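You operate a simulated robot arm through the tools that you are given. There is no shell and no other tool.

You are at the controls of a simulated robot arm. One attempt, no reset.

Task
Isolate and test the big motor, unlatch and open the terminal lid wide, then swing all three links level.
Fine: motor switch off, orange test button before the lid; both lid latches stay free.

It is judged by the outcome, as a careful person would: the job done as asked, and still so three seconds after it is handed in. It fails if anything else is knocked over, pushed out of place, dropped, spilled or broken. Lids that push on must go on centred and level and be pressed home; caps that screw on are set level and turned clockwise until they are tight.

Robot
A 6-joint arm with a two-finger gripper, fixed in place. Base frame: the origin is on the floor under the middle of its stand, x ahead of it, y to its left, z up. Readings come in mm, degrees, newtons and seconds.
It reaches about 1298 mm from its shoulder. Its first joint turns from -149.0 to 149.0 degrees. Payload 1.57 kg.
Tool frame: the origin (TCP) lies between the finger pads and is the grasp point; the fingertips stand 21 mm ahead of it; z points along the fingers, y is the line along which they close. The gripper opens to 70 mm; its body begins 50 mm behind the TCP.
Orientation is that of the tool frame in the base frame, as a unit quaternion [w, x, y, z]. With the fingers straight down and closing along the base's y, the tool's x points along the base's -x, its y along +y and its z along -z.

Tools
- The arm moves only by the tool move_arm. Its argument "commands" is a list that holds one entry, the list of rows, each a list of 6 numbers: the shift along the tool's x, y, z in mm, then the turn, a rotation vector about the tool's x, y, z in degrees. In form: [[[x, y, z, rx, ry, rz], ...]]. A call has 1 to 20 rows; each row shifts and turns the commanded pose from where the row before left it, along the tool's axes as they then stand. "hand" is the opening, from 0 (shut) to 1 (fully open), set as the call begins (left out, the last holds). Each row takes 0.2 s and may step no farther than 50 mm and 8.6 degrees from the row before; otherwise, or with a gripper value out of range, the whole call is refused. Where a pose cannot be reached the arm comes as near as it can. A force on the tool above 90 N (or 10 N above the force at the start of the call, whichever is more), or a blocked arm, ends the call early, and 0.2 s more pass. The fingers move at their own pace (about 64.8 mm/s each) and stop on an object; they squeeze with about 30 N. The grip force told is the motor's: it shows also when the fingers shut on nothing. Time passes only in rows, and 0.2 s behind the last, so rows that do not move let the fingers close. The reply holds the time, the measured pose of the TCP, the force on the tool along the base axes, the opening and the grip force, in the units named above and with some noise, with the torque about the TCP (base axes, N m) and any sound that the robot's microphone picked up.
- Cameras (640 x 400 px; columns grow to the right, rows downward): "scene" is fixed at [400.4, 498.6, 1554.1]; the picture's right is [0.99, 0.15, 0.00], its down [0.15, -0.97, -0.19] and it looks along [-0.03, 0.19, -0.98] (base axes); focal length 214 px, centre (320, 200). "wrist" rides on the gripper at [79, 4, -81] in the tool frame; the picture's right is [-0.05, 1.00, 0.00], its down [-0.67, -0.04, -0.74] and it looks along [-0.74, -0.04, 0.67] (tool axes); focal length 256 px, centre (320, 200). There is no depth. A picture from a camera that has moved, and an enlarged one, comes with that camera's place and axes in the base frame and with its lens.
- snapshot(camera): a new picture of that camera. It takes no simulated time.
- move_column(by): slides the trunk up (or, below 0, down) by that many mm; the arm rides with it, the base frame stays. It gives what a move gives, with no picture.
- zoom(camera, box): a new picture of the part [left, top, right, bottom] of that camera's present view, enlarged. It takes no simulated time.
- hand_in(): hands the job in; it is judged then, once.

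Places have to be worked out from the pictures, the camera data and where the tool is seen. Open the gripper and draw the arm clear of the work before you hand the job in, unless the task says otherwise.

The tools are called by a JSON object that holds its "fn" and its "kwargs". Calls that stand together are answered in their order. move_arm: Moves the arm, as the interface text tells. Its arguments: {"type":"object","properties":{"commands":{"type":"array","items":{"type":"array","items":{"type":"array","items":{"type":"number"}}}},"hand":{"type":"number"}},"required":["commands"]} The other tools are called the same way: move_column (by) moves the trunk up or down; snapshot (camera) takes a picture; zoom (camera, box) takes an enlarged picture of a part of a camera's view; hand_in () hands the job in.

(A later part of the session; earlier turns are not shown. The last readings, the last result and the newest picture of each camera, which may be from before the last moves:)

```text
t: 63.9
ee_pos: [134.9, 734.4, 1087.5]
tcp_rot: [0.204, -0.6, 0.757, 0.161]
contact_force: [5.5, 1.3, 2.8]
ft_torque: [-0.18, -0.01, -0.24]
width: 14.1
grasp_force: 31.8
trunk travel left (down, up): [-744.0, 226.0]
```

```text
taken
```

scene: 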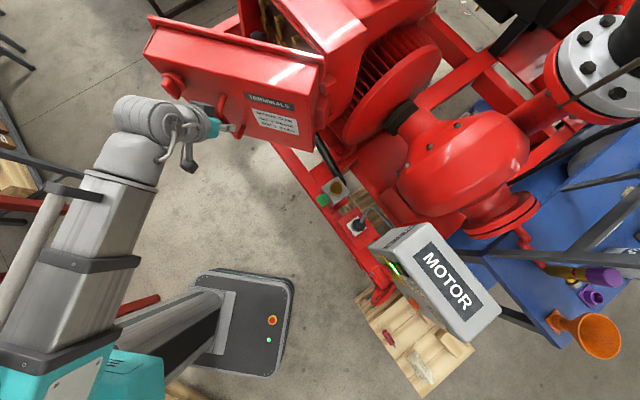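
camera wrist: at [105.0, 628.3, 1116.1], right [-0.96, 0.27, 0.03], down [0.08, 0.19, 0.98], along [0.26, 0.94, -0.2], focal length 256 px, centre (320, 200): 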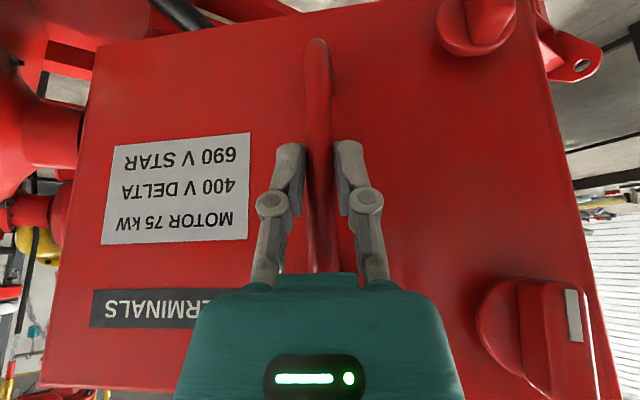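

The tool now faces nearly square to the lid and everything is clear. Continuing the arc to 60° with yaw following.

{"fn": "move_arm", "kwargs": {"commands": [[[13.3, -8.1, -7.7, -3, 0, -5.2], [12.1, -10, -7, -3, 0, -5.2], [12.35, -9.6, -7.1, -3, 0, -5.2], [12.6, -9.1, -7.3, -2.5, 0, -4.33], [12.85, -8.8, -7.4, -2.5, 0, -4.33]]]}}

{"fn": "snapshot", "kwargs": {"camera": "scene"}}

{"fn": "snapshot", "kwargs": {"camera": "wrist"}}

```text
t: 65.1
ee_pos: [180.1, 665.4, 1087.1]
tcp_rot: [-0.164, 0.764, -0.588, -0.209]
contact_force: [35.8, 30.9, 23.0]
ft_torque: [0.47, -0.58, -0.44]
width: 14.0
grasp_force: 31.6
trunk travel left (down, up): [-744.0, 226.0]
```

```text
taken
```

scene: 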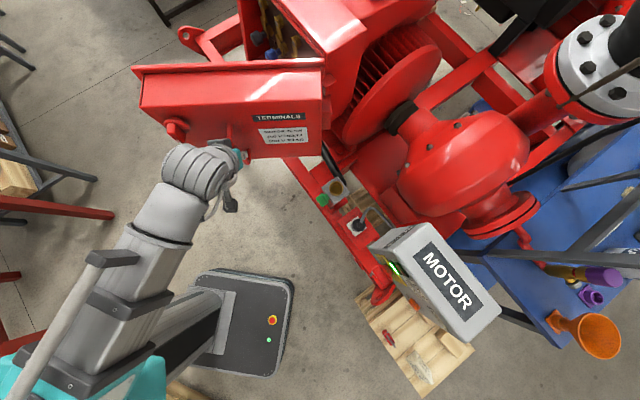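

```text
taken
camera wrist: at [204.5, 557.7, 1114.7], right [-0.98, -0.21, 0.02], down [-0.02, 0.19, 0.98], along [-0.21, 0.96, -0.19], focal length 256 px, centre (320, 200)
```

wrist: 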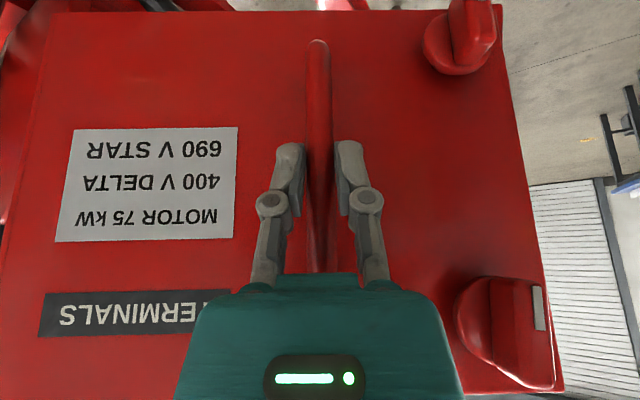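

Force rose to 47 N radially, so I refit the arc: hinge centre ≈ (r -339, f 834), radius 237 mm. I'll relieve the tension and continue with the corrected arc in smaller batches.

{"fn": "move_arm", "kwargs": {"commands": [[[-1.3, -2.6, 0.75, 0, 0, 0], [12.5, -8.5, -7.2, -2, 0, -3.46], [12.5, -8.13, -7.2, -2, 0, -3.46], [12.5, -8.13, -7.2, -2, 0, -3.46]]]}}

```text
t: 66.1
ee_pos: [217.9, 632.9, 1086.7]
tcp_rot: [-0.138, 0.822, -0.505, -0.223]
contact_force: [18.3, 21.8, 15.2]
ft_torque: [0.89, -0.03, -0.39]
width: 14.0
grasp_force: 32.4
trunk travel left (down, up): [-744.0, 226.0]
```

Still 28 N of radial tension at ~74°. I'll bias inward by 2.5 mm and continue in small batches.

{"fn": "move_arm", "kwargs": {"commands": [[[-1.05, -2.2, 0.6, 0, 0, 0], [12.3, -8.8, -7.1, -2, 0, -3.46], [12.3, -8.8, -7.1, -2, 0, -3.46], [12.3, -8.6, -7.1, -2, 0, -3.46]]]}}

{"fn": "snapshot", "kwargs": {"camera": "scene"}}

{"fn": "snapshot", "kwargs": {"camera": "wrist"}}

```text
t: 67.1
ee_pos: [263.0, 608.0, 1087.1]
tcp_rot: [-0.112, 0.872, -0.415, -0.234]
contact_force: [5.3, 7.5, 4.4]
ft_torque: [0.55, 0.28, -0.29]
width: 14.1
grasp_force: 32.4
trunk travel left (down, up): [-744.0, 226.0]
```

```text
taken
```

scene: 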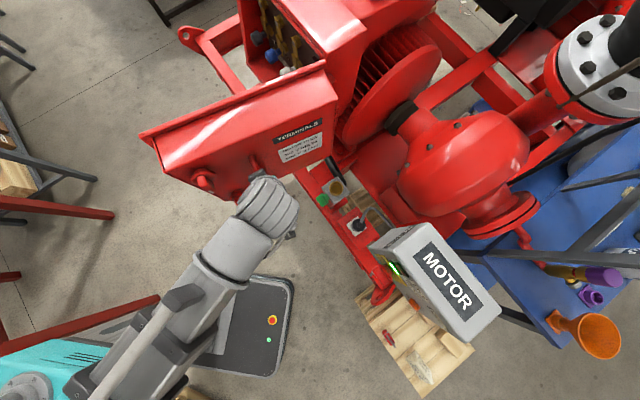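

```text
taken
camera wrist: at [326.9, 520.6, 1115.7], right [-0.81, -0.59, 0.03], down [-0.1, 0.18, 0.98], along [-0.58, 0.79, -0.2], focal length 256 px, centre (320, 200)
```

wrist: 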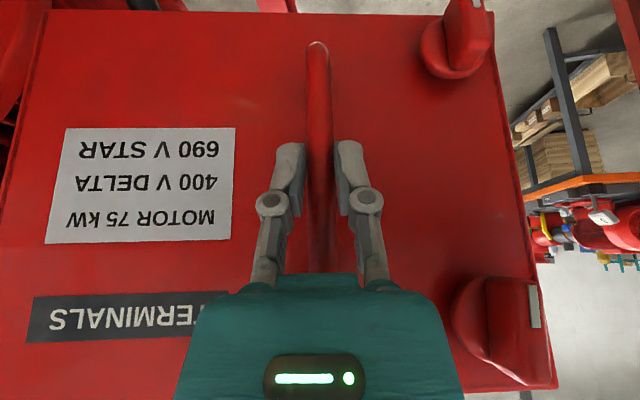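

Forces are low now and the lid is at about 86°, latches still vertical. Continuing to about 102°.

{"fn": "move_arm", "kwargs": {"commands": [[[12.4, -8.6, -7.15, -2, 0, -3.46], [12.4, -8.6, -7.15, -2, 0, -3.46], [12.4, -8.5, -7.15, -2, 0, -3.46], [12.4, -8.5, -7.15, -2, 0, -3.46]]]}}

{"fn": "snapshot", "kwargs": {"camera": "scene"}}

```text
t: 68.1
ee_pos: [324.2, 591.6, 1086.3]
tcp_rot: [-0.078, 0.921, -0.291, -0.246]
contact_force: [-2.7, -16.2, -13.3]
ft_torque: [0.06, 0.32, 0.07]
width: 13.9
grasp_force: 32.3
trunk travel left (down, up): [-744.0, 226.0]
```

```text
taken
```

scene: 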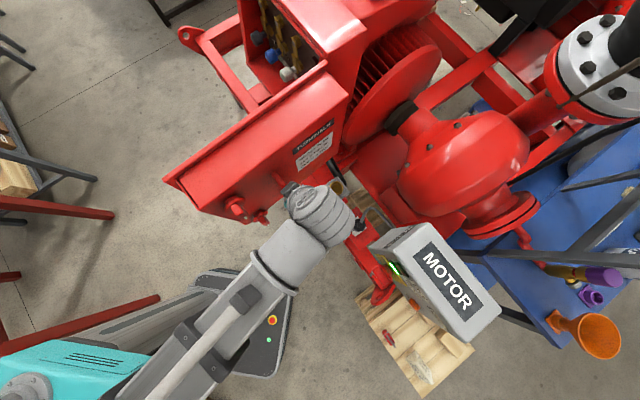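

The lid is at about 101°. A few more degrees (to ~113°) makes it clearly wide open; nothing is close on the right side yet.

{"fn": "move_arm", "kwargs": {"commands": [[[12.8, -7.4, -7.4, -2, 0, -3.46], [12.5, -8.0, -7.2, -2, 0, -3.46], [12.5, -8.0, -7.2, -2, 0, -3.46]]]}}

{"fn": "snapshot", "kwargs": {"camera": "scene"}}

{"fn": "snapshot", "kwargs": {"camera": "wrist"}}

```text
t: 68.9
ee_pos: [376.4, 587.7, 1087.0]
tcp_rot: [-0.053, 0.946, -0.193, -0.253]
contact_force: [-0.4, -25.9, -21.8]
ft_torque: [-0.21, 0.04, 0.24]
width: 13.9
grasp_force: 32.1
trunk travel left (down, up): [-744.0, 226.0]
```

```text
taken
```

scene: 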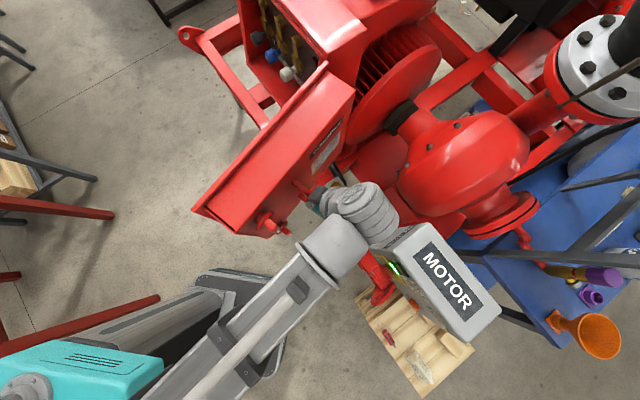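

```text
taken
camera wrist: at [474.9, 540.5, 1116.1], right [-0.43, -0.9, 0.03], down [-0.17, 0.11, 0.98], along [-0.88, 0.42, -0.21], focal length 256 px, centre (320, 200)
```

wrist: 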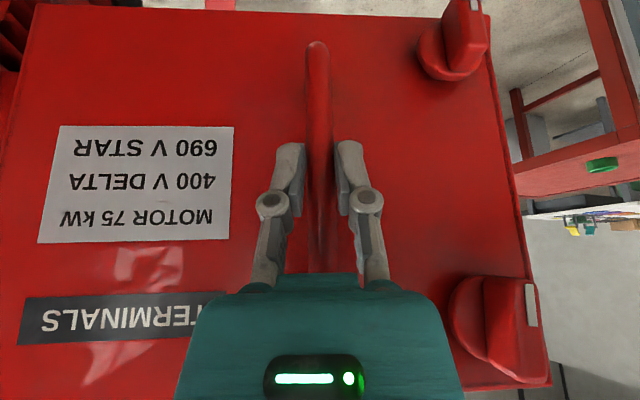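

The lid is at about 114°. I'll take it a little further (~122°), biasing outward slightly to relieve the radial push, then release.

{"fn": "move_arm", "kwargs": {"commands": [[[0.8, 1.7, -0.5, 0, 0, 0], [12.6, -7.6, -7.3, -2, 0, -3.46], [12.6, -7.6, -7.3, -2, 0, -3.46]]]}}

{"fn": "snapshot", "kwargs": {"camera": "scene"}}

```text
t: 69.7
ee_pos: [403.4, 590.0, 1088.3]
tcp_rot: [-0.034, 0.957, -0.125, -0.258]
contact_force: [-20.7, -23.1, -12.2]
ft_torque: [-0.29, -0.12, 0.29]
width: 14.1
grasp_force: 32.0
trunk travel left (down, up): [-744.0, 226.0]
```

```text
taken
```

scene: 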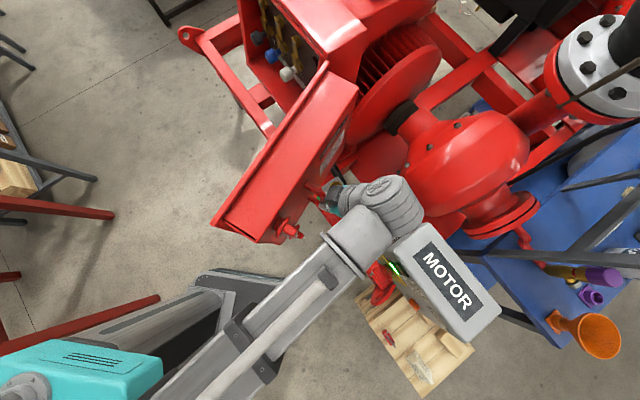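

The lid is at about 120° and now resists (~25 N), likely at its stop. I'll release the bar, let it relax, and lift straight up clear of the handle.

{"fn": "move_arm", "kwargs": {"commands": [[[0, 0, 0, 0, 0, 0], [0, 0, 0, 0, 0, 0], [0, 0, 0, 0, 0, 0]]], "hand": 1}}

{"fn": "snapshot", "kwargs": {"camera": "wrist"}}

```text
t: 70.5
ee_pos: [408.5, 591.9, 1086.7]
tcp_rot: [-0.035, 0.958, -0.126, -0.256]
contact_force: [-0.1, 0.4, -0.6]
ft_torque: [-0.02, 0.01, 0.0]
width: 69.9
grasp_force: 0.0
trunk travel left (down, up): [-744.0, 226.0]
```

```text
taken
camera wrist: at [512.7, 559.0, 1116.2], right [-0.31, -0.95, 0.02], down [-0.19, 0.09, 0.98], along [-0.93, 0.29, -0.21], focal length 256 px, centre (320, 200)
```

wrist: 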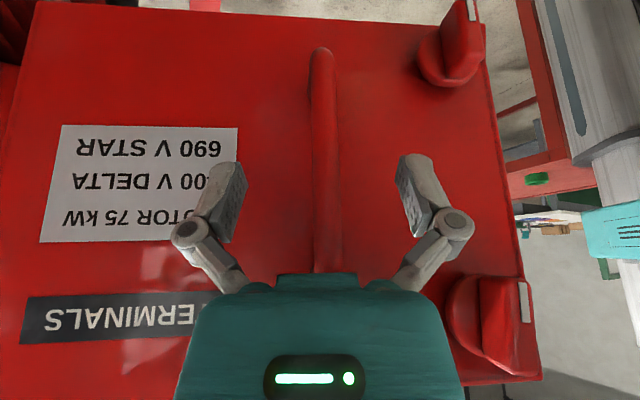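

The lid stays put and the fingers are clear of the bar. Lifting straight up.

{"fn": "move_column", "kwargs": {"by": 170}}

{"fn": "snapshot", "kwargs": {"camera": "scene"}}

{"fn": "snapshot", "kwargs": {"camera": "wrist"}}

```text
t: 72.4
ee_pos: [408.0, 592.4, 1256.8]
tcp_rot: [-0.035, 0.958, -0.127, -0.256]
contact_force: [-0.5, -0.2, 0.0]
ft_torque: [0.01, 0.0, 0.02]
width: 69.9
grasp_force: 0.0
trunk travel left (down, up): [-914.0, 56.0]
```

```text
taken
```

scene: 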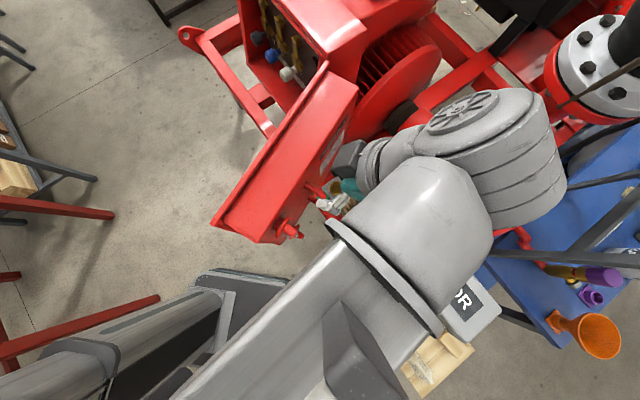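

```text
taken
camera wrist: at [512.7, 558.8, 1286.0], right [-0.31, -0.95, 0.02], down [-0.19, 0.09, 0.98], along [-0.93, 0.29, -0.21], focal length 256 px, centre (320, 200)
```

wrist: 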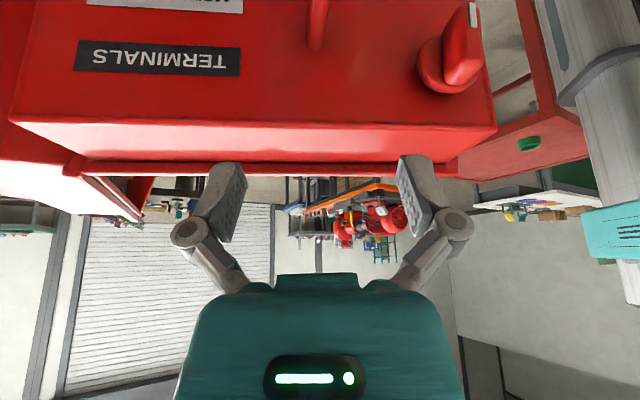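

The lid is clear below me. Now I'll swing back over the lid (tips 25+ mm above its top) while yawing the tool back to face the open box.

{"fn": "move_arm", "kwargs": {"commands": [[[-22.1, -6.55, 12.8, 4, 0, 6.93], [-22.7, -2.9, 13.1, 4, 0, 6.93], [-22.8, 0.75, 13.2, 4, 0, 6.93], [-22.5, 4.4, 13, 4, 0, 6.93], [-21.8, 8, 12.6, 4, 0, 6.93], [-20.6, 11.4, 11.9, 4, 0, 6.93], [-19, 14.6, 11, 4, 0, 6.93], [-17.1, 17.5, 9.9, 4, 0, 6.93], [-14.8, 20.1, 8.5, 4, 0, 6.93], [-12.2, 22.3, 7.1, 4, 0, 6.93], [-9.4, 24, 5.4, 4, 0, 6.93], [-6.4, 25.3, 3.7, 4, 0, 6.93], [-3.3, 26.1, 1.9, 4, 0, 6.93], [-0.15, 26.4, 0.1, 4, 0, 6.93], [3, 26.1, -1.75, 4, 0, 6.93]]], "hand": 0}}

{"fn": "snapshot", "kwargs": {"camera": "scene"}}

{"fn": "snapshot", "kwargs": {"camera": "wrist"}}

```text
t: 75.6
ee_pos: [65.0, 786.9, 1257.0]
tcp_rot: [0.24, -0.368, 0.893, 0.1]
contact_force: [-0.1, -0.3, 0.1]
ft_torque: [-0.02, -0.01, 0.0]
width: 0.0
grasp_force: 28.6
trunk travel left (down, up): [-914.0, 56.0]
```

```text
taken
```

scene: 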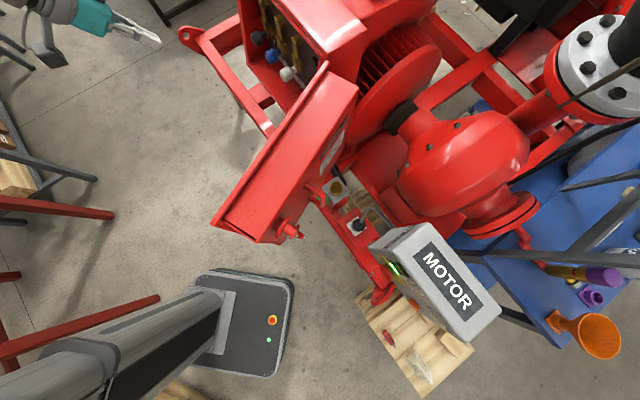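

```text
taken
camera wrist: at [-15.7, 712.3, 1285.9], right [-0.67, 0.74, 0.03], down [0.17, 0.12, 0.98], along [0.72, 0.66, -0.2], focal length 256 px, centre (320, 200)
```

wrist: 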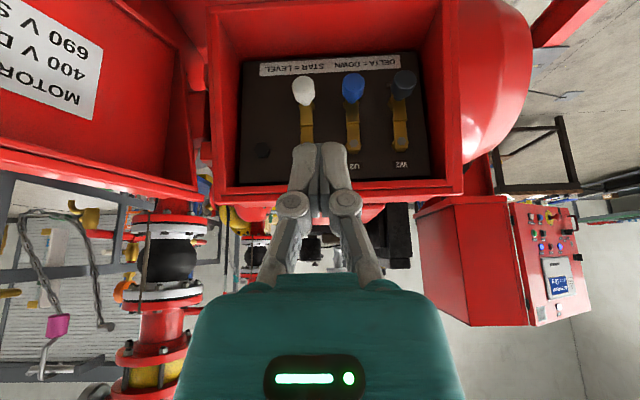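

The box is open: three brass links with white, blue and black knobs hang down, and a sign reads "DELTA = DOWN, STAR = LEVEL". Zooming for detail.

{"fn": "zoom", "kwargs": {"camera": "wrist", "box": [220, 30, 460, 200]}}

{"fn": "zoom", "kwargs": {"camera": "scene", "box": [230, 0, 350, 75]}}

```text
2.35 times, centred on (340, 115) of wrist
camera zoom: at [-15.7, 712.3, 1285.9], right [-0.67, 0.74, 0.03], down [0.17, 0.12, 0.98], along [0.72, 0.66, -0.2], focal length 602 px, centre (273, 400)
```

zoom: 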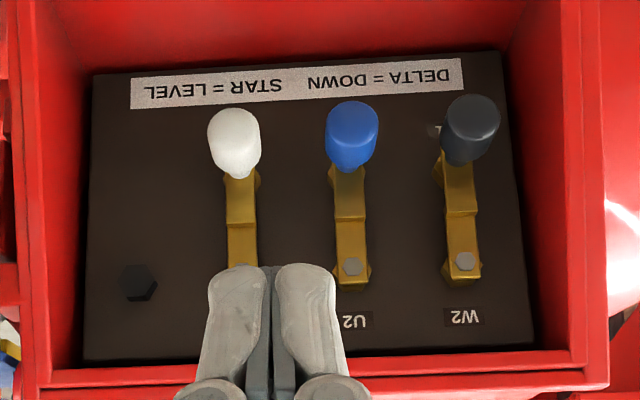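

```text
5.33 times, centred on (290, 38) of scene
camera zoom: at [400.4, 498.6, 1554.1], right [0.99, 0.15, 0.0], down [0.15, -0.97, -0.19], along [-0.03, 0.19, -0.98], focal length 1144 px, centre (480, 1067)
```

zoom: 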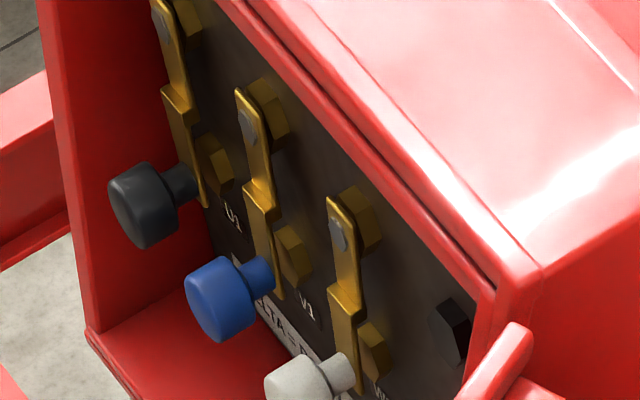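

Triangulated: pivots at f≈857, z≈1125 with 72 mm pitch (W2 r≈-624, U2 r≈-552, V2 r≈-480, rest stud r≈-408); knobs hang at z≈1052, fronts at f≈819. The links must swing right, white first. I'll lower to knob height and line up on the white knob.

{"fn": "move_arm", "kwargs": {"commands": [[[0, -30, 0, 0, 0, 0]]], "hand": 0.7}}

{"fn": "move_column", "kwargs": {"by": -180}}

{"fn": "move_arm", "kwargs": {"commands": [[[-30, 0, 17.3, 0, 0, 0], [-30, 0, 17.3, 0, 0, 0]]]}}

{"fn": "snapshot", "kwargs": {"camera": "wrist"}}

{"fn": "snapshot", "kwargs": {"camera": "scene"}}

```text
t: 76.0
ee_pos: [86.9, 765.3, 1257.3]
tcp_rot: [0.24, -0.367, 0.893, 0.099]
contact_force: [0.3, 0.0, 1.0]
ft_torque: [-0.03, -0.01, -0.01]
width: 41.9
grasp_force: 0.0
trunk travel left (down, up): [-914.0, 56.0]
```

```text
t: 78.0
ee_pos: [85.8, 766.2, 1077.2]
tcp_rot: [0.24, -0.368, 0.893, 0.1]
contact_force: [0.6, 1.3, 0.2]
ft_torque: [-0.01, 0.0, 0.01]
width: 48.9
grasp_force: 0.1
trunk travel left (down, up): [-734.0, 236.0]
```

```text
t: 78.6
ee_pos: [135.6, 814.1, 1076.8]
tcp_rot: [0.24, -0.368, 0.893, 0.1]
contact_force: [0.8, 0.1, -0.1]
ft_torque: [0.0, -0.01, -0.03]
width: 48.8
grasp_force: 0.0
trunk travel left (down, up): [-734.0, 236.0]
```

```text
taken
camera wrist: at [55.5, 740.3, 1105.9], right [-0.67, 0.74, 0.03], down [0.17, 0.12, 0.98], along [0.72, 0.66, -0.2], focal length 256 px, centre (320, 200)
```

wrist: 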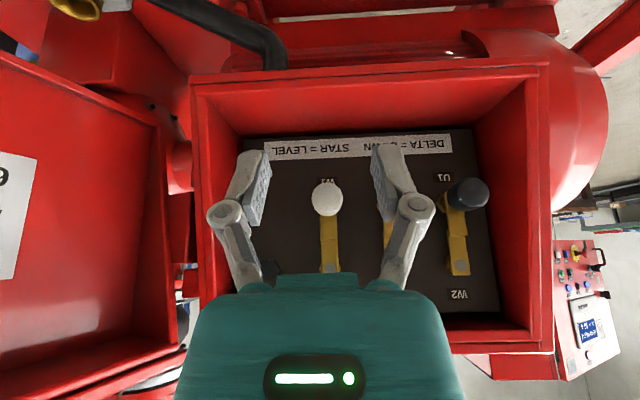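

```text
taken
```

scene: 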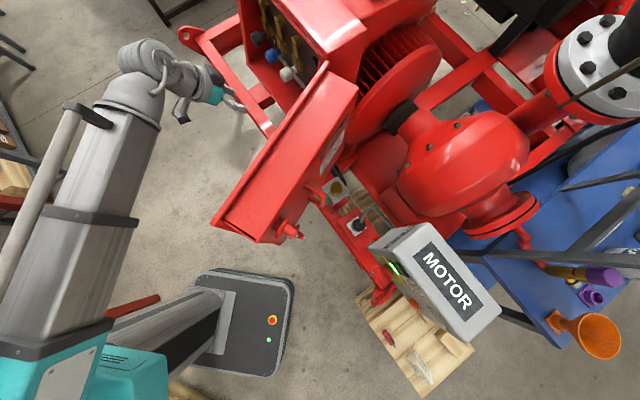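

Well lined up on the white knob. Zooming to refine the positions.

{"fn": "zoom", "kwargs": {"camera": "wrist", "box": [230, 120, 500, 290]}}

```text
2.35 times, centred on (365, 205) of wrist
camera zoom: at [55.5, 740.3, 1105.9], right [-0.67, 0.74, 0.03], down [0.17, 0.12, 0.98], along [0.72, 0.66, -0.2], focal length 602 px, centre (214, 188)
```

zoom: 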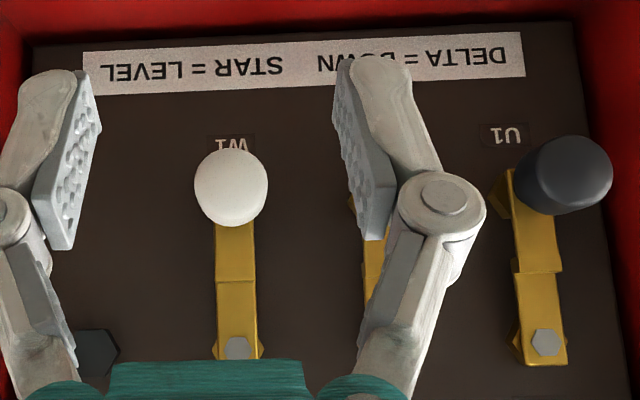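

White knob centre at r≈-480.6, z≈1053 (Ø32 mm), pivot z≈1124. Lowering 24 mm, then moving in with fingers straddling the knob.

{"fn": "move_column", "kwargs": {"by": -24}}

{"fn": "move_arm", "kwargs": {"commands": [[[-32.5, 0.5, 18.8, 0, 0, 0], [-32.5, 0, 18.8, 0, 0, 0], [-32.5, 0, 18.8, 0, 0, 0]]]}}

{"fn": "snapshot", "kwargs": {"camera": "wrist"}}

{"fn": "zoom", "kwargs": {"camera": "scene", "box": [200, 0, 360, 100]}}

```text
t: 79.3
ee_pos: [134.2, 814.2, 1053.2]
tcp_rot: [0.241, -0.367, 0.893, 0.099]
contact_force: [0.4, -0.1, 0.4]
ft_torque: [0.02, -0.02, 0.04]
width: 49.2
grasp_force: 0.0
trunk travel left (down, up): [-710.0, 260.0]
```

```text
t: 80.1
ee_pos: [216.1, 894.7, 1052.6]
tcp_rot: [0.241, -0.368, 0.892, 0.101]
contact_force: [-0.3, -0.4, -0.1]
ft_torque: [0.01, -0.01, 0.0]
width: 48.9
grasp_force: 0.0
trunk travel left (down, up): [-710.0, 260.0]
```

```text
taken
camera wrist: at [135.3, 819.9, 1081.9], right [-0.67, 0.74, 0.03], down [0.17, 0.12, 0.98], along [0.72, 0.66, -0.2], focal length 256 px, centre (320, 200)
```

wrist: 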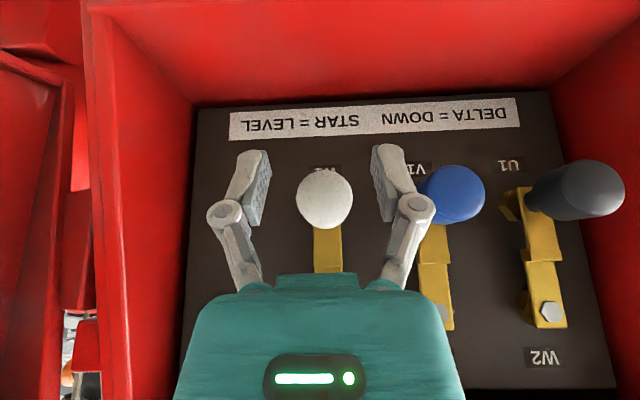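

```text
4.00 times, centred on (280, 50) of scene
camera zoom: at [400.4, 498.6, 1554.1], right [0.99, 0.15, 0.0], down [0.15, -0.97, -0.19], along [-0.03, 0.19, -0.98], focal length 858 px, centre (480, 800)
```

zoom: 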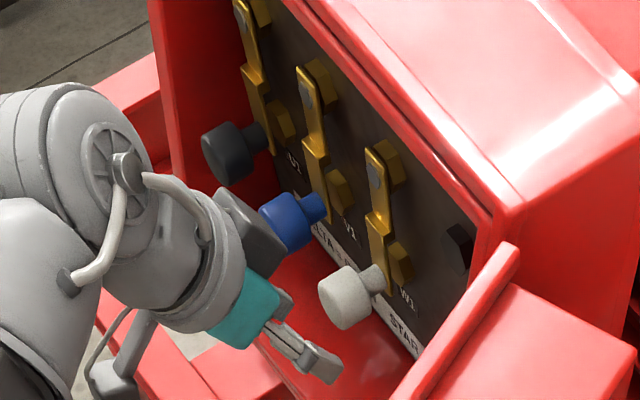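

Nicely centred. Moving the last 36 mm in and closing on the white knob.

{"fn": "move_arm", "kwargs": {"commands": [[[-15.8, 0.4, 9.1, 0, 0, 0], [-15.8, 0, 9.1, 0, 0, 0]]]}}

{"fn": "move_arm", "kwargs": {"commands": [[[0, 0, 0, 0, 0, 0], [0, 0, 0, 0, 0, 0], [0, 0, 0, 0, 0, 0]]], "hand": 0}}

{"fn": "snapshot", "kwargs": {"camera": "wrist"}}

{"fn": "zoom", "kwargs": {"camera": "scene", "box": [200, 0, 360, 100]}}

```text
t: 80.7
ee_pos: [241.5, 920.6, 1052.8]
tcp_rot: [0.24, -0.368, 0.893, 0.1]
contact_force: [0.6, 0.1, -0.6]
ft_torque: [-0.03, 0.03, -0.02]
width: 48.9
grasp_force: 0.1
trunk travel left (down, up): [-710.0, 260.0]
```

```text
t: 81.5
ee_pos: [241.3, 921.0, 1054.2]
tcp_rot: [0.241, -0.368, 0.892, 0.1]
contact_force: [-0.6, -0.1, 1.6]
ft_torque: [-0.08, 0.06, 0.09]
width: 30.2
grasp_force: 31.9
trunk travel left (down, up): [-710.0, 260.0]
```

```text
taken
camera wrist: at [161.1, 845.7, 1082.1], right [-0.67, 0.74, 0.03], down [0.17, 0.12, 0.98], along [0.72, 0.66, -0.2], focal length 256 px, centre (320, 200)
```

wrist: 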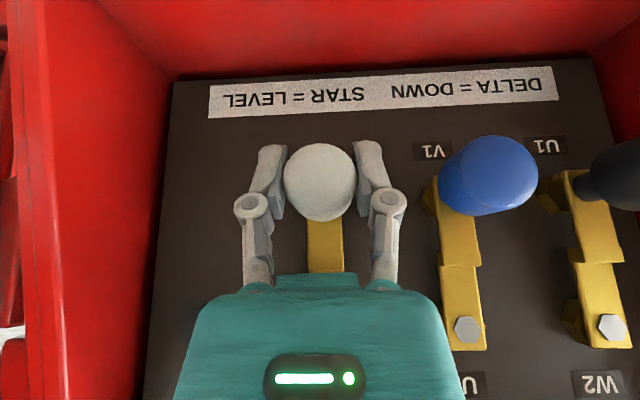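

```text
4.00 times, centred on (280, 50) of scene
camera zoom: at [400.4, 498.6, 1554.1], right [0.99, 0.15, 0.0], down [0.15, -0.97, -0.19], along [-0.03, 0.19, -0.98], focal length 858 px, centre (480, 800)
```

zoom: 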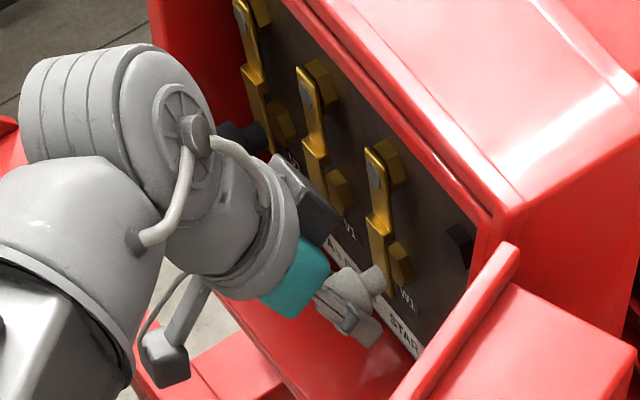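

The white knob is held. Now swinging it along its arc to the right, pitching the tool to gain height; first 30° then check.

{"fn": "move_arm", "kwargs": {"commands": [[[-0.31, -9.4, -0.54, 0, -0.38, 0], [-0.94, -9.3, -1.6, 0, -1.1, 0], [-1.59, -8.98, -2.6, 0, -1.75, 0], [-2.3, -8.51, -3.5, 0, -2.28, 0]]]}}

{"fn": "snapshot", "kwargs": {"camera": "wrist"}}

```text
t: 82.5
ee_pos: [265.3, 895.5, 1061.7]
tcp_rot: [0.283, -0.363, 0.88, 0.117]
contact_force: [-3.3, 5.1, -2.5]
ft_torque: [-0.73, 0.2, 0.05]
width: 30.4
grasp_force: 32.5
trunk travel left (down, up): [-710.0, 260.0]
```

```text
taken
camera wrist: at [184.0, 818.6, 1080.6], right [-0.67, 0.74, 0.03], down [0.1, 0.05, 0.99], along [0.73, 0.67, -0.11], focal length 256 px, centre (320, 200)
```

wrist: 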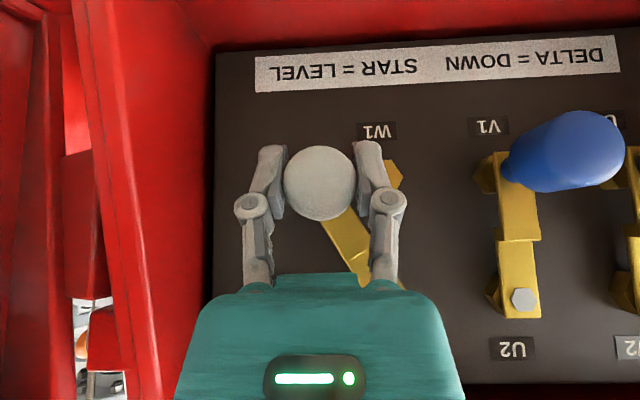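

Moving smoothly with small forces (about 30°). Continuing to ~67°.

{"fn": "move_arm", "kwargs": {"commands": [[[-3.06, -7.89, -4.29, 0, -2.69, 0], [-3.87, -7.13, -4.91, 0, -3.0, 0], [-4.7, -6.25, -5.36, 0, -3.22, 0], [-5.52, -5.27, -5.64, 0, -3.35, 0], [-6.3, -4.19, -5.72, 0, -3.43, 0]]]}}

{"fn": "snapshot", "kwargs": {"camera": "wrist"}}

```text
t: 83.7
ee_pos: [287.8, 872.4, 1097.9]
tcp_rot: [0.401, -0.343, 0.833, 0.166]
contact_force: [-1.5, -0.7, -5.5]
ft_torque: [-0.54, 0.19, -0.02]
width: 30.9
grasp_force: 31.7
trunk travel left (down, up): [-710.0, 260.0]
```

```text
taken
camera wrist: at [204.8, 795.5, 1084.9], right [-0.68, 0.73, 0.04], down [-0.09, -0.14, 0.99], along [0.73, 0.67, 0.17], focal length 256 px, centre (320, 200)
```

wrist: 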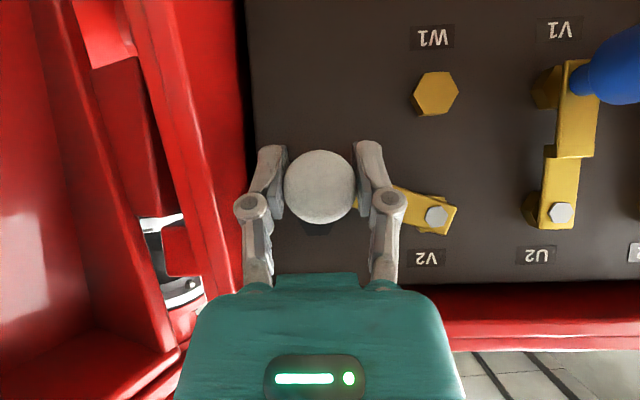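

About 68° now, one more batch to bring it level.

{"fn": "move_arm", "kwargs": {"commands": [[[-7.0, -3.05, -5.63, 0, -3.45, 0], [-7.59, -1.85, -5.38, 0, -3.42, 0], [-8.03, -0.62, -5.0, 0, -3.36, 0]]]}}

{"fn": "snapshot", "kwargs": {"camera": "wrist"}}

{"fn": "zoom", "kwargs": {"camera": "scene", "box": [200, 0, 360, 100]}}

```text
t: 84.5
ee_pos: [291.2, 870.3, 1122.3]
tcp_rot: [0.471, -0.326, 0.796, 0.194]
contact_force: [-9.3, -6.3, -38.4]
ft_torque: [-0.44, 0.36, 0.04]
width: 30.7
grasp_force: 32.0
trunk travel left (down, up): [-710.0, 260.0]
```

```text
taken
camera wrist: at [210.8, 795.5, 1089.8], right [-0.68, 0.73, 0.05], down [-0.21, -0.26, 0.94], along [0.7, 0.63, 0.33], focal length 256 px, centre (320, 200)
```

wrist: 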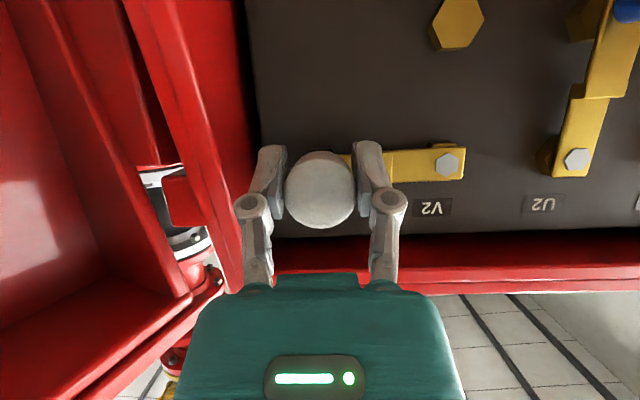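

```text
4.00 times, centred on (280, 50) of scene
camera zoom: at [400.4, 498.6, 1554.1], right [0.99, 0.15, 0.0], down [0.15, -0.97, -0.19], along [-0.03, 0.19, -0.98], focal length 858 px, centre (480, 800)
```

zoom: 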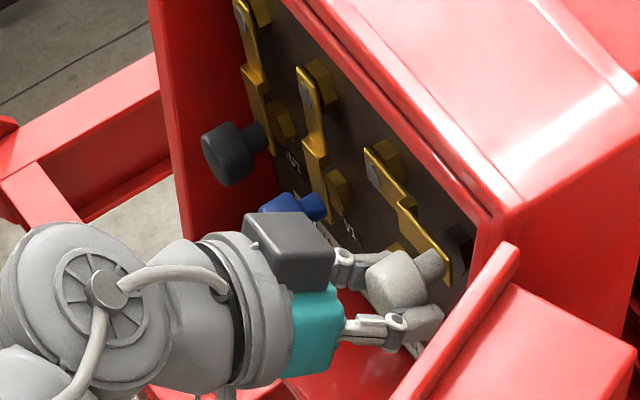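

The white link looks level and pushes back (-38 N) as if at its stop. I'll ease 1 mm off, open just enough to free the knob (right wall is close), and back out.

{"fn": "move_column", "kwargs": {"by": -1}}

{"fn": "move_arm", "kwargs": {"commands": [[[0, 0, 0, 0, 0, 0], [0, 0, 0, 0, 0, 0]]], "hand": 0.55}}

{"fn": "snapshot", "kwargs": {"camera": "wrist"}}

```text
t: 85.0
ee_pos: [290.2, 869.4, 1122.6]
tcp_rot: [0.472, -0.327, 0.795, 0.195]
contact_force: [-9.3, -10.1, -37.5]
ft_torque: [-0.24, 0.24, 0.04]
width: 30.4
grasp_force: 32.0
trunk travel left (down, up): [-709.0, 261.0]
```

```text
t: 85.6
ee_pos: [292.2, 868.2, 1125.4]
tcp_rot: [0.474, -0.327, 0.793, 0.196]
contact_force: [0.3, 0.1, 0.4]
ft_torque: [0.01, 0.03, 0.01]
width: 38.3
grasp_force: 0.1
trunk travel left (down, up): [-709.0, 261.0]
```

```text
taken
camera wrist: at [211.8, 794.3, 1092.1], right [-0.69, 0.73, 0.05], down [-0.21, -0.27, 0.94], along [0.69, 0.63, 0.34], focal length 256 px, centre (320, 200)
```

wrist: 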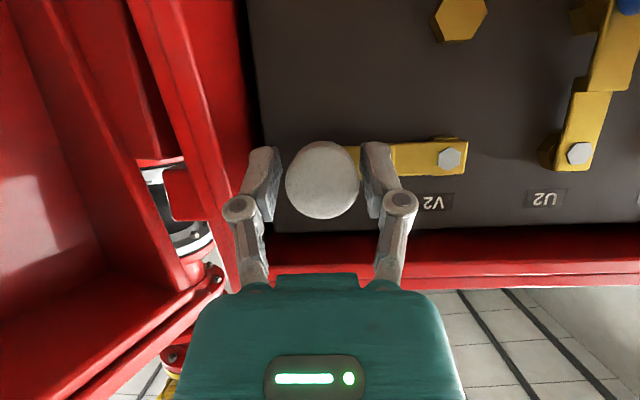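

It stays level after release. Backing straight out.

{"fn": "move_arm", "kwargs": {"commands": [[[9.4, 0, -17.6, 0, 0, 0], [16.5, 0, -30.8, 0, 0, 0], [16.5, 0, -30.8, 0, 0, 0], [16.5, 0, -30.8, 0, 0, 0]]]}}

{"fn": "snapshot", "kwargs": {"camera": "wrist"}}

{"fn": "zoom", "kwargs": {"camera": "scene", "box": [200, 0, 360, 100]}}

```text
t: 86.6
ee_pos: [202.8, 780.3, 1124.6]
tcp_rot: [0.473, -0.328, 0.794, 0.196]
contact_force: [-0.3, 0.3, 0.0]
ft_torque: [-0.02, 0.02, -0.01]
width: 38.7
grasp_force: 0.1
trunk travel left (down, up): [-709.0, 261.0]
```

```text
taken
camera wrist: at [123.4, 705.5, 1092.1], right [-0.69, 0.73, 0.05], down [-0.21, -0.26, 0.94], along [0.7, 0.63, 0.34], focal length 256 px, centre (320, 200)
```

wrist: 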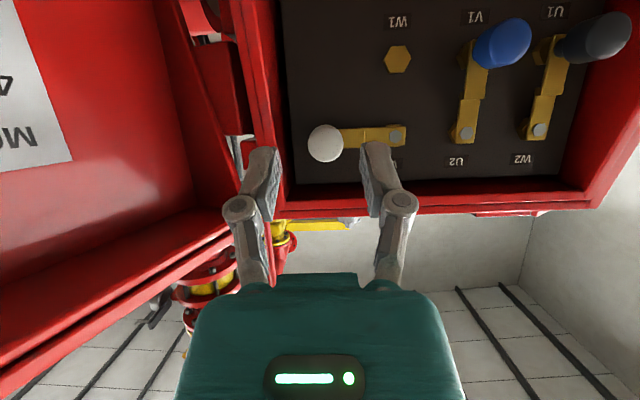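

```text
4.00 times, centred on (280, 50) of scene
camera zoom: at [400.4, 498.6, 1554.1], right [0.99, 0.15, 0.0], down [0.15, -0.97, -0.19], along [-0.03, 0.19, -0.98], focal length 858 px, centre (480, 800)
```

zoom: 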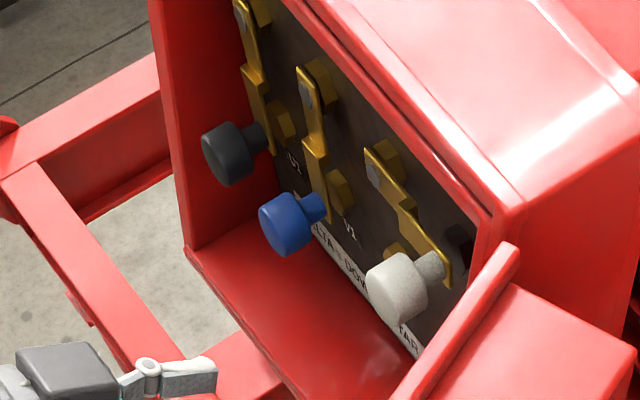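

The white link rests level on the stud. Now returning the tool to the 30° pitch and lining up on the blue knob (r≈-552.5, z≈1052).

{"fn": "move_arm", "kwargs": {"commands": [[[19.2, 36, 10.3, 0, 7.9, 0], [16.2, 36, 11.8, 0, 8, 0], [12.5, 36, 12.1, 0, 8, 0], [9, 36.1, 11.5, 0, 8, 0]]], "hand": 0.7}}

{"fn": "move_arm", "kwargs": {"commands": [[[-34.6, 0, 20, 0, 0, 0], [-34.6, 0, 20, 0, 0, 0]]]}}

{"fn": "snapshot", "kwargs": {"camera": "wrist"}}

```text
t: 87.6
ee_pos: [102.6, 885.2, 1051.8]
tcp_rot: [0.236, -0.369, 0.894, 0.098]
contact_force: [0.2, -0.3, 0.5]
ft_torque: [0.02, 0.04, 0.03]
width: 48.9
grasp_force: 0.0
trunk travel left (down, up): [-709.0, 261.0]
```

```text
t: 88.2
ee_pos: [158.6, 940.3, 1051.5]
tcp_rot: [0.235, -0.369, 0.894, 0.098]
contact_force: [-1.0, 0.0, 0.5]
ft_torque: [-0.02, 0.0, 0.04]
width: 48.9
grasp_force: 0.1
trunk travel left (down, up): [-709.0, 261.0]
```

```text
taken
camera wrist: at [78.2, 864.7, 1080.8], right [-0.67, 0.74, 0.03], down [0.18, 0.12, 0.98], along [0.72, 0.66, -0.21], focal length 256 px, centre (320, 200)
```

wrist: 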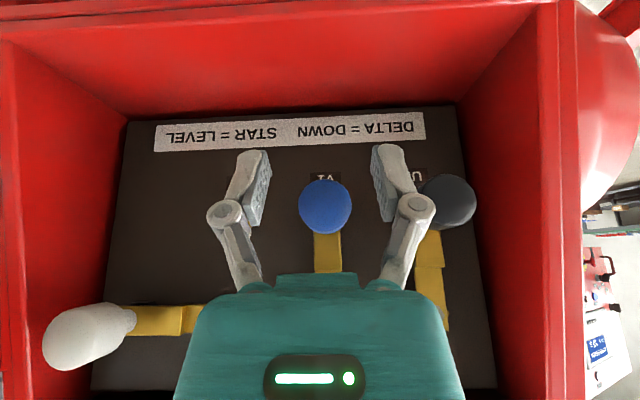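

Centred on the blue knob. Moving in and gripping.

{"fn": "move_arm", "kwargs": {"commands": [[[-19.5, 0, 11.2, 0, 0, 0], [-19.5, 0, 11.2, 0, 0, 0]]]}}

{"fn": "move_arm", "kwargs": {"commands": [[[0, 0, 0, 0, 0, 0], [0, 0, 0, 0, 0, 0], [0, 0, 0, 0, 0, 0]]], "hand": 0}}

{"fn": "snapshot", "kwargs": {"camera": "wrist"}}

```text
t: 88.8
ee_pos: [189.3, 970.2, 1051.5]
tcp_rot: [0.236, -0.368, 0.894, 0.098]
contact_force: [-0.5, -0.2, 0.8]
ft_torque: [-0.03, 0.01, 0.01]
width: 48.9
grasp_force: 0.0
trunk travel left (down, up): [-709.0, 261.0]
```

```text
t: 89.6
ee_pos: [189.6, 970.3, 1052.4]
tcp_rot: [0.236, -0.369, 0.894, 0.098]
contact_force: [-0.6, -0.3, 1.2]
ft_torque: [-0.02, 0.04, 0.03]
width: 30.1
grasp_force: 31.9
trunk travel left (down, up): [-709.0, 261.0]
```

```text
taken
camera wrist: at [109.5, 895.7, 1081.3], right [-0.67, 0.74, 0.03], down [0.17, 0.12, 0.98], along [0.72, 0.66, -0.21], focal length 256 px, centre (320, 200)
```

wrist: 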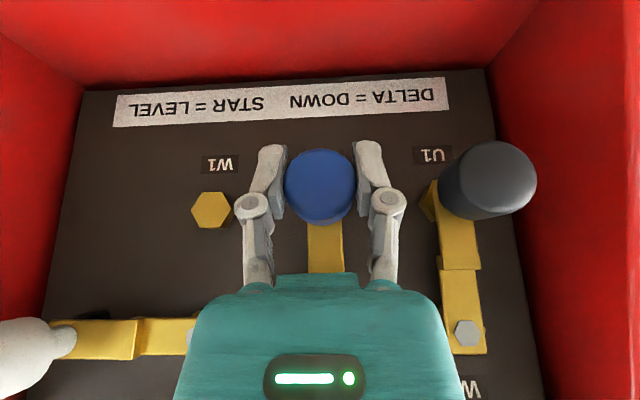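

Gripped. Swinging the blue link along the same arc.

{"fn": "move_arm", "kwargs": {"commands": [[[-0.31, -9.4, -0.54, 0, -0.38, 0], [-0.94, -9.3, -1.6, 0, -1.1, 0], [-1.59, -8.98, -2.6, 0, -1.75, 0], [-2.3, -8.51, -3.5, 0, -2.28, 0], [-3.06, -7.89, -4.29, 0, -2.69, 0], [-3.87, -7.13, -4.91, 0, -3.0, 0], [-4.7, -6.25, -5.36, 0, -3.22, 0]]]}}

{"fn": "snapshot", "kwargs": {"camera": "wrist"}}

```text
t: 91.2
ee_pos: [231.0, 930.5, 1079.5]
tcp_rot: [0.346, -0.353, 0.857, 0.143]
contact_force: [-0.9, 2.1, -2.3]
ft_torque: [-0.69, 0.39, 0.08]
width: 30.3
grasp_force: 32.2
trunk travel left (down, up): [-709.0, 261.0]
```

```text
taken
camera wrist: at [147.6, 852.8, 1080.7], right [-0.68, 0.74, 0.04], down [0.0, -0.06, 1.0], along [0.74, 0.68, 0.04], focal length 256 px, centre (320, 200)
```

wrist: 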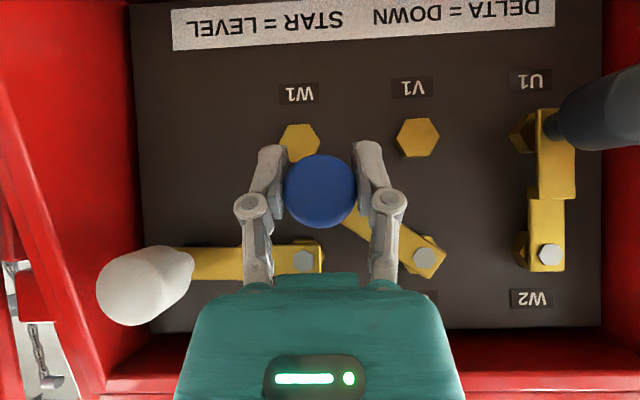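

Smooth so far (~52°). Finishing the arc to level.

{"fn": "move_arm", "kwargs": {"commands": [[[-5.52, -5.27, -5.64, 0, -3.35, 0], [-6.3, -4.19, -5.72, 0, -3.43, 0], [-7.0, -3.05, -5.63, 0, -3.45, 0], [-7.59, -1.85, -5.38, 0, -3.42, 0]]]}}

{"fn": "move_arm", "kwargs": {"commands": [[[-8.03, -0.62, -5.0, 0, -3.36, 0]]]}}

{"fn": "snapshot", "kwargs": {"camera": "wrist"}}

```text
t: 92.2
ee_pos: [241.5, 920.6, 1114.7]
tcp_rot: [0.447, -0.333, 0.809, 0.184]
contact_force: [-3.4, 3.1, -1.9]
ft_torque: [-0.57, 0.31, -0.01]
width: 29.7
grasp_force: 32.4
trunk travel left (down, up): [-709.0, 261.0]
```

```text
t: 92.6
ee_pos: [240.5, 921.5, 1119.6]
tcp_rot: [0.467, -0.328, 0.798, 0.194]
contact_force: [-8.1, -5.7, -37.9]
ft_torque: [-0.34, 0.3, 0.03]
width: 30.1
grasp_force: 32.0
trunk travel left (down, up): [-709.0, 261.0]
```

```text
taken
camera wrist: at [160.3, 846.8, 1088.2], right [-0.68, 0.73, 0.05], down [-0.21, -0.26, 0.94], along [0.7, 0.64, 0.32], focal length 256 px, centre (320, 200)
```

wrist: 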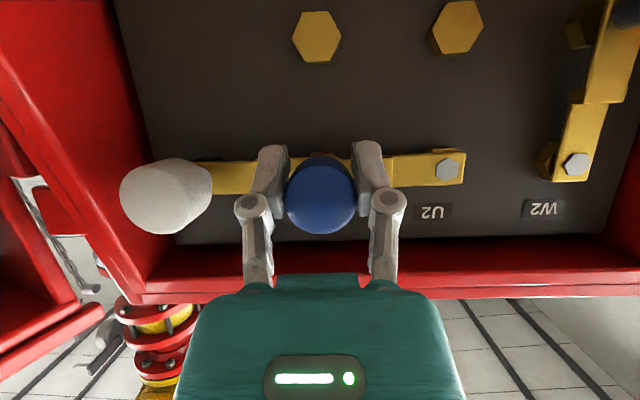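

It's reached the stop (-38 N) and looks level like the white one. Releasing and backing out.

{"fn": "move_arm", "kwargs": {"commands": [[[0, 0, 0, 0, 0, 0], [0, 0, 0, 0, 0, 0]]], "hand": 0.56}}

{"fn": "move_arm", "kwargs": {"commands": [[[9.4, 0, -17.6, 0, 0, 0], [16.5, 0, -30.8, 0, 0, 0], [16.5, 0, -30.8, 0, 0, 0], [16.5, 0, -30.8, 0, 0, 0]]]}}

{"fn": "snapshot", "kwargs": {"camera": "wrist"}}

{"fn": "zoom", "kwargs": {"camera": "scene", "box": [200, 0, 360, 100]}}

```text
t: 93.2
ee_pos: [242.4, 919.8, 1123.0]
tcp_rot: [0.472, -0.327, 0.795, 0.194]
contact_force: [-0.4, 0.7, 0.5]
ft_torque: [0.01, -0.01, -0.02]
width: 39.2
grasp_force: 0.0
trunk travel left (down, up): [-709.0, 261.0]
```

```text
t: 94.2
ee_pos: [152.5, 826.7, 1123.7]
tcp_rot: [0.471, -0.327, 0.796, 0.194]
contact_force: [0.0, -0.2, 0.2]
ft_torque: [-0.01, -0.01, 0.03]
width: 39.2
grasp_force: 0.0
out of reach, approached as far as the arm can: row 3
trunk travel left (down, up): [-709.0, 261.0]
```

```text
taken
camera wrist: at [72.1, 753.0, 1091.7], right [-0.69, 0.73, 0.05], down [-0.21, -0.26, 0.94], along [0.7, 0.64, 0.33], focal length 256 px, centre (320, 200)
```

wrist: 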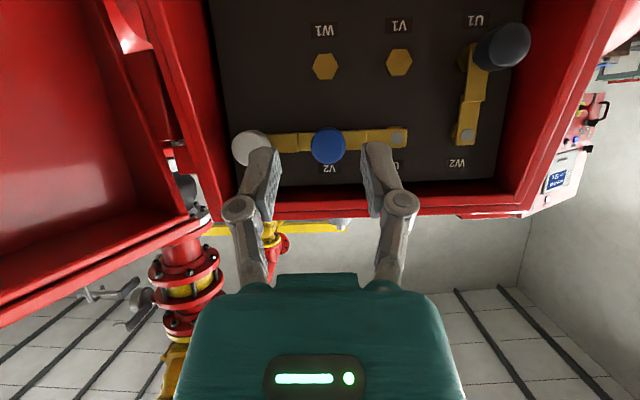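

```text
4.00 times, centred on (280, 50) of scene
camera zoom: at [400.4, 498.6, 1554.1], right [0.99, 0.15, 0.0], down [0.15, -0.97, -0.19], along [-0.03, 0.19, -0.98], focal length 858 px, centre (480, 800)
```

zoom: 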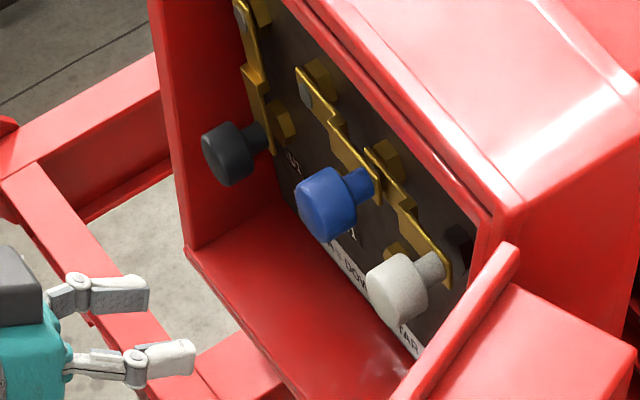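

Both white and blue are level. Now the black knob (r≈-625), with a narrower opening because the left wall is near.

{"fn": "move_arm", "kwargs": {"commands": [[[19.0, 37, 10.4, 0, 7.5, 0], [16.2, 37, 11.8, 0, 8, 0], [12.5, 37, 12.1, 0, 8, 0], [9, 37, 11.5, 0, 7.8, 0]]], "hand": 0.6}}

{"fn": "move_arm", "kwargs": {"commands": [[[-34.6, 0, 20, 0, 0, 0], [-34.6, 0, 20, 0, 0, 0]]]}}

{"fn": "snapshot", "kwargs": {"camera": "wrist"}}

{"fn": "zoom", "kwargs": {"camera": "wrist", "box": [200, 100, 460, 270]}}

```text
t: 95.2
ee_pos: [47.2, 935.3, 1051.4]
tcp_rot: [0.237, -0.369, 0.893, 0.099]
contact_force: [-0.3, 1.1, 0.7]
ft_torque: [0.0, 0.02, 0.04]
width: 42.0
grasp_force: 0.0
out of reach, approached as far as the arm can: row 3
trunk travel left (down, up): [-709.0, 261.0]
```

```text
t: 95.8
ee_pos: [103.4, 992.7, 1051.4]
tcp_rot: [0.237, -0.368, 0.894, 0.099]
contact_force: [0.2, 0.7, 0.6]
ft_torque: [-0.01, 0.04, 0.01]
width: 42.0
grasp_force: 0.1
trunk travel left (down, up): [-709.0, 261.0]
```

```text
taken
camera wrist: at [23.2, 917.5, 1080.8], right [-0.67, 0.74, 0.03], down [0.17, 0.12, 0.98], along [0.72, 0.66, -0.21], focal length 256 px, centre (320, 200)
```

wrist: 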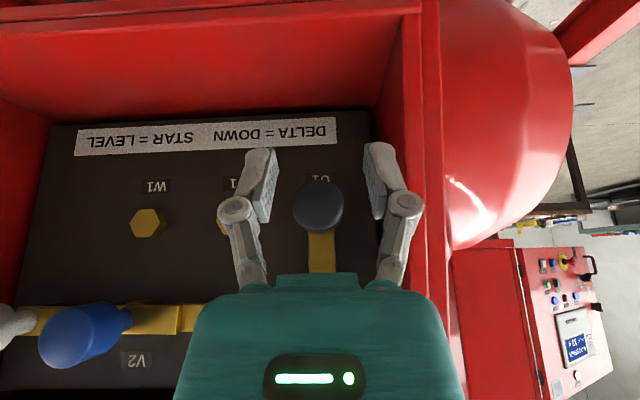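

```text
2.35 times, centred on (330, 185) of wrist
camera zoom: at [23.2, 917.5, 1080.8], right [-0.67, 0.74, 0.03], down [0.17, 0.12, 0.98], along [0.72, 0.66, -0.21], focal length 602 px, centre (296, 235)
```

zoom: 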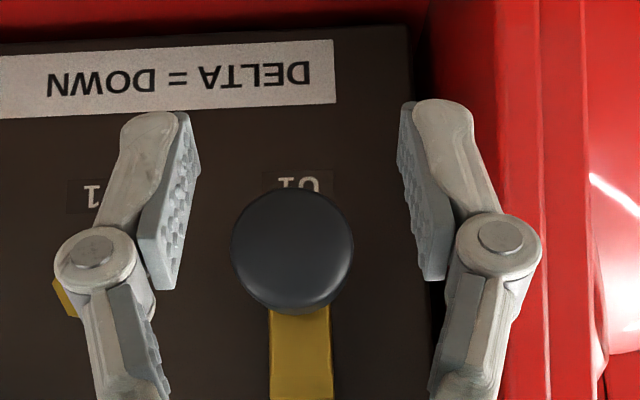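

Fine-tuning 4 mm right, then moving in and gripping the black knob.

{"fn": "move_arm", "kwargs": {"commands": [[[0, -3.9, 0, 0, 0, 0], [-20.3, 0, 11.7, 0, 0, 0], [-20.3, 0, 11.7, 0, 0, 0]]]}}

{"fn": "move_arm", "kwargs": {"commands": [[[0, 0, 0, 0, 0, 0], [0, 0, 0, 0, 0, 0], [0, 0, 0, 0, 0, 0]]], "hand": 0}}

{"fn": "snapshot", "kwargs": {"camera": "wrist"}}

```text
t: 96.6
ee_pos: [140.5, 1023.0, 1051.9]
tcp_rot: [0.238, -0.369, 0.893, 0.1]
contact_force: [-0.2, -1.0, 0.1]
ft_torque: [0.0, -0.03, 0.04]
width: 42.1
grasp_force: 0.2
trunk travel left (down, up): [-709.0, 261.0]
```

```text
t: 97.4
ee_pos: [141.5, 1021.1, 1051.6]
tcp_rot: [0.237, -0.368, 0.893, 0.099]
contact_force: [-0.9, -0.2, 1.0]
ft_torque: [0.03, 0.08, 0.04]
width: 30.2
grasp_force: 31.9
trunk travel left (down, up): [-709.0, 261.0]
```

```text
taken
camera wrist: at [60.3, 947.3, 1081.3], right [-0.67, 0.74, 0.03], down [0.17, 0.12, 0.98], along [0.72, 0.66, -0.21], focal length 256 px, centre (320, 200)
```

wrist: 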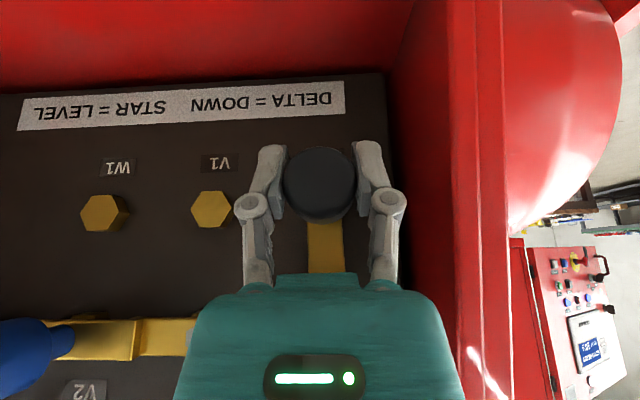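

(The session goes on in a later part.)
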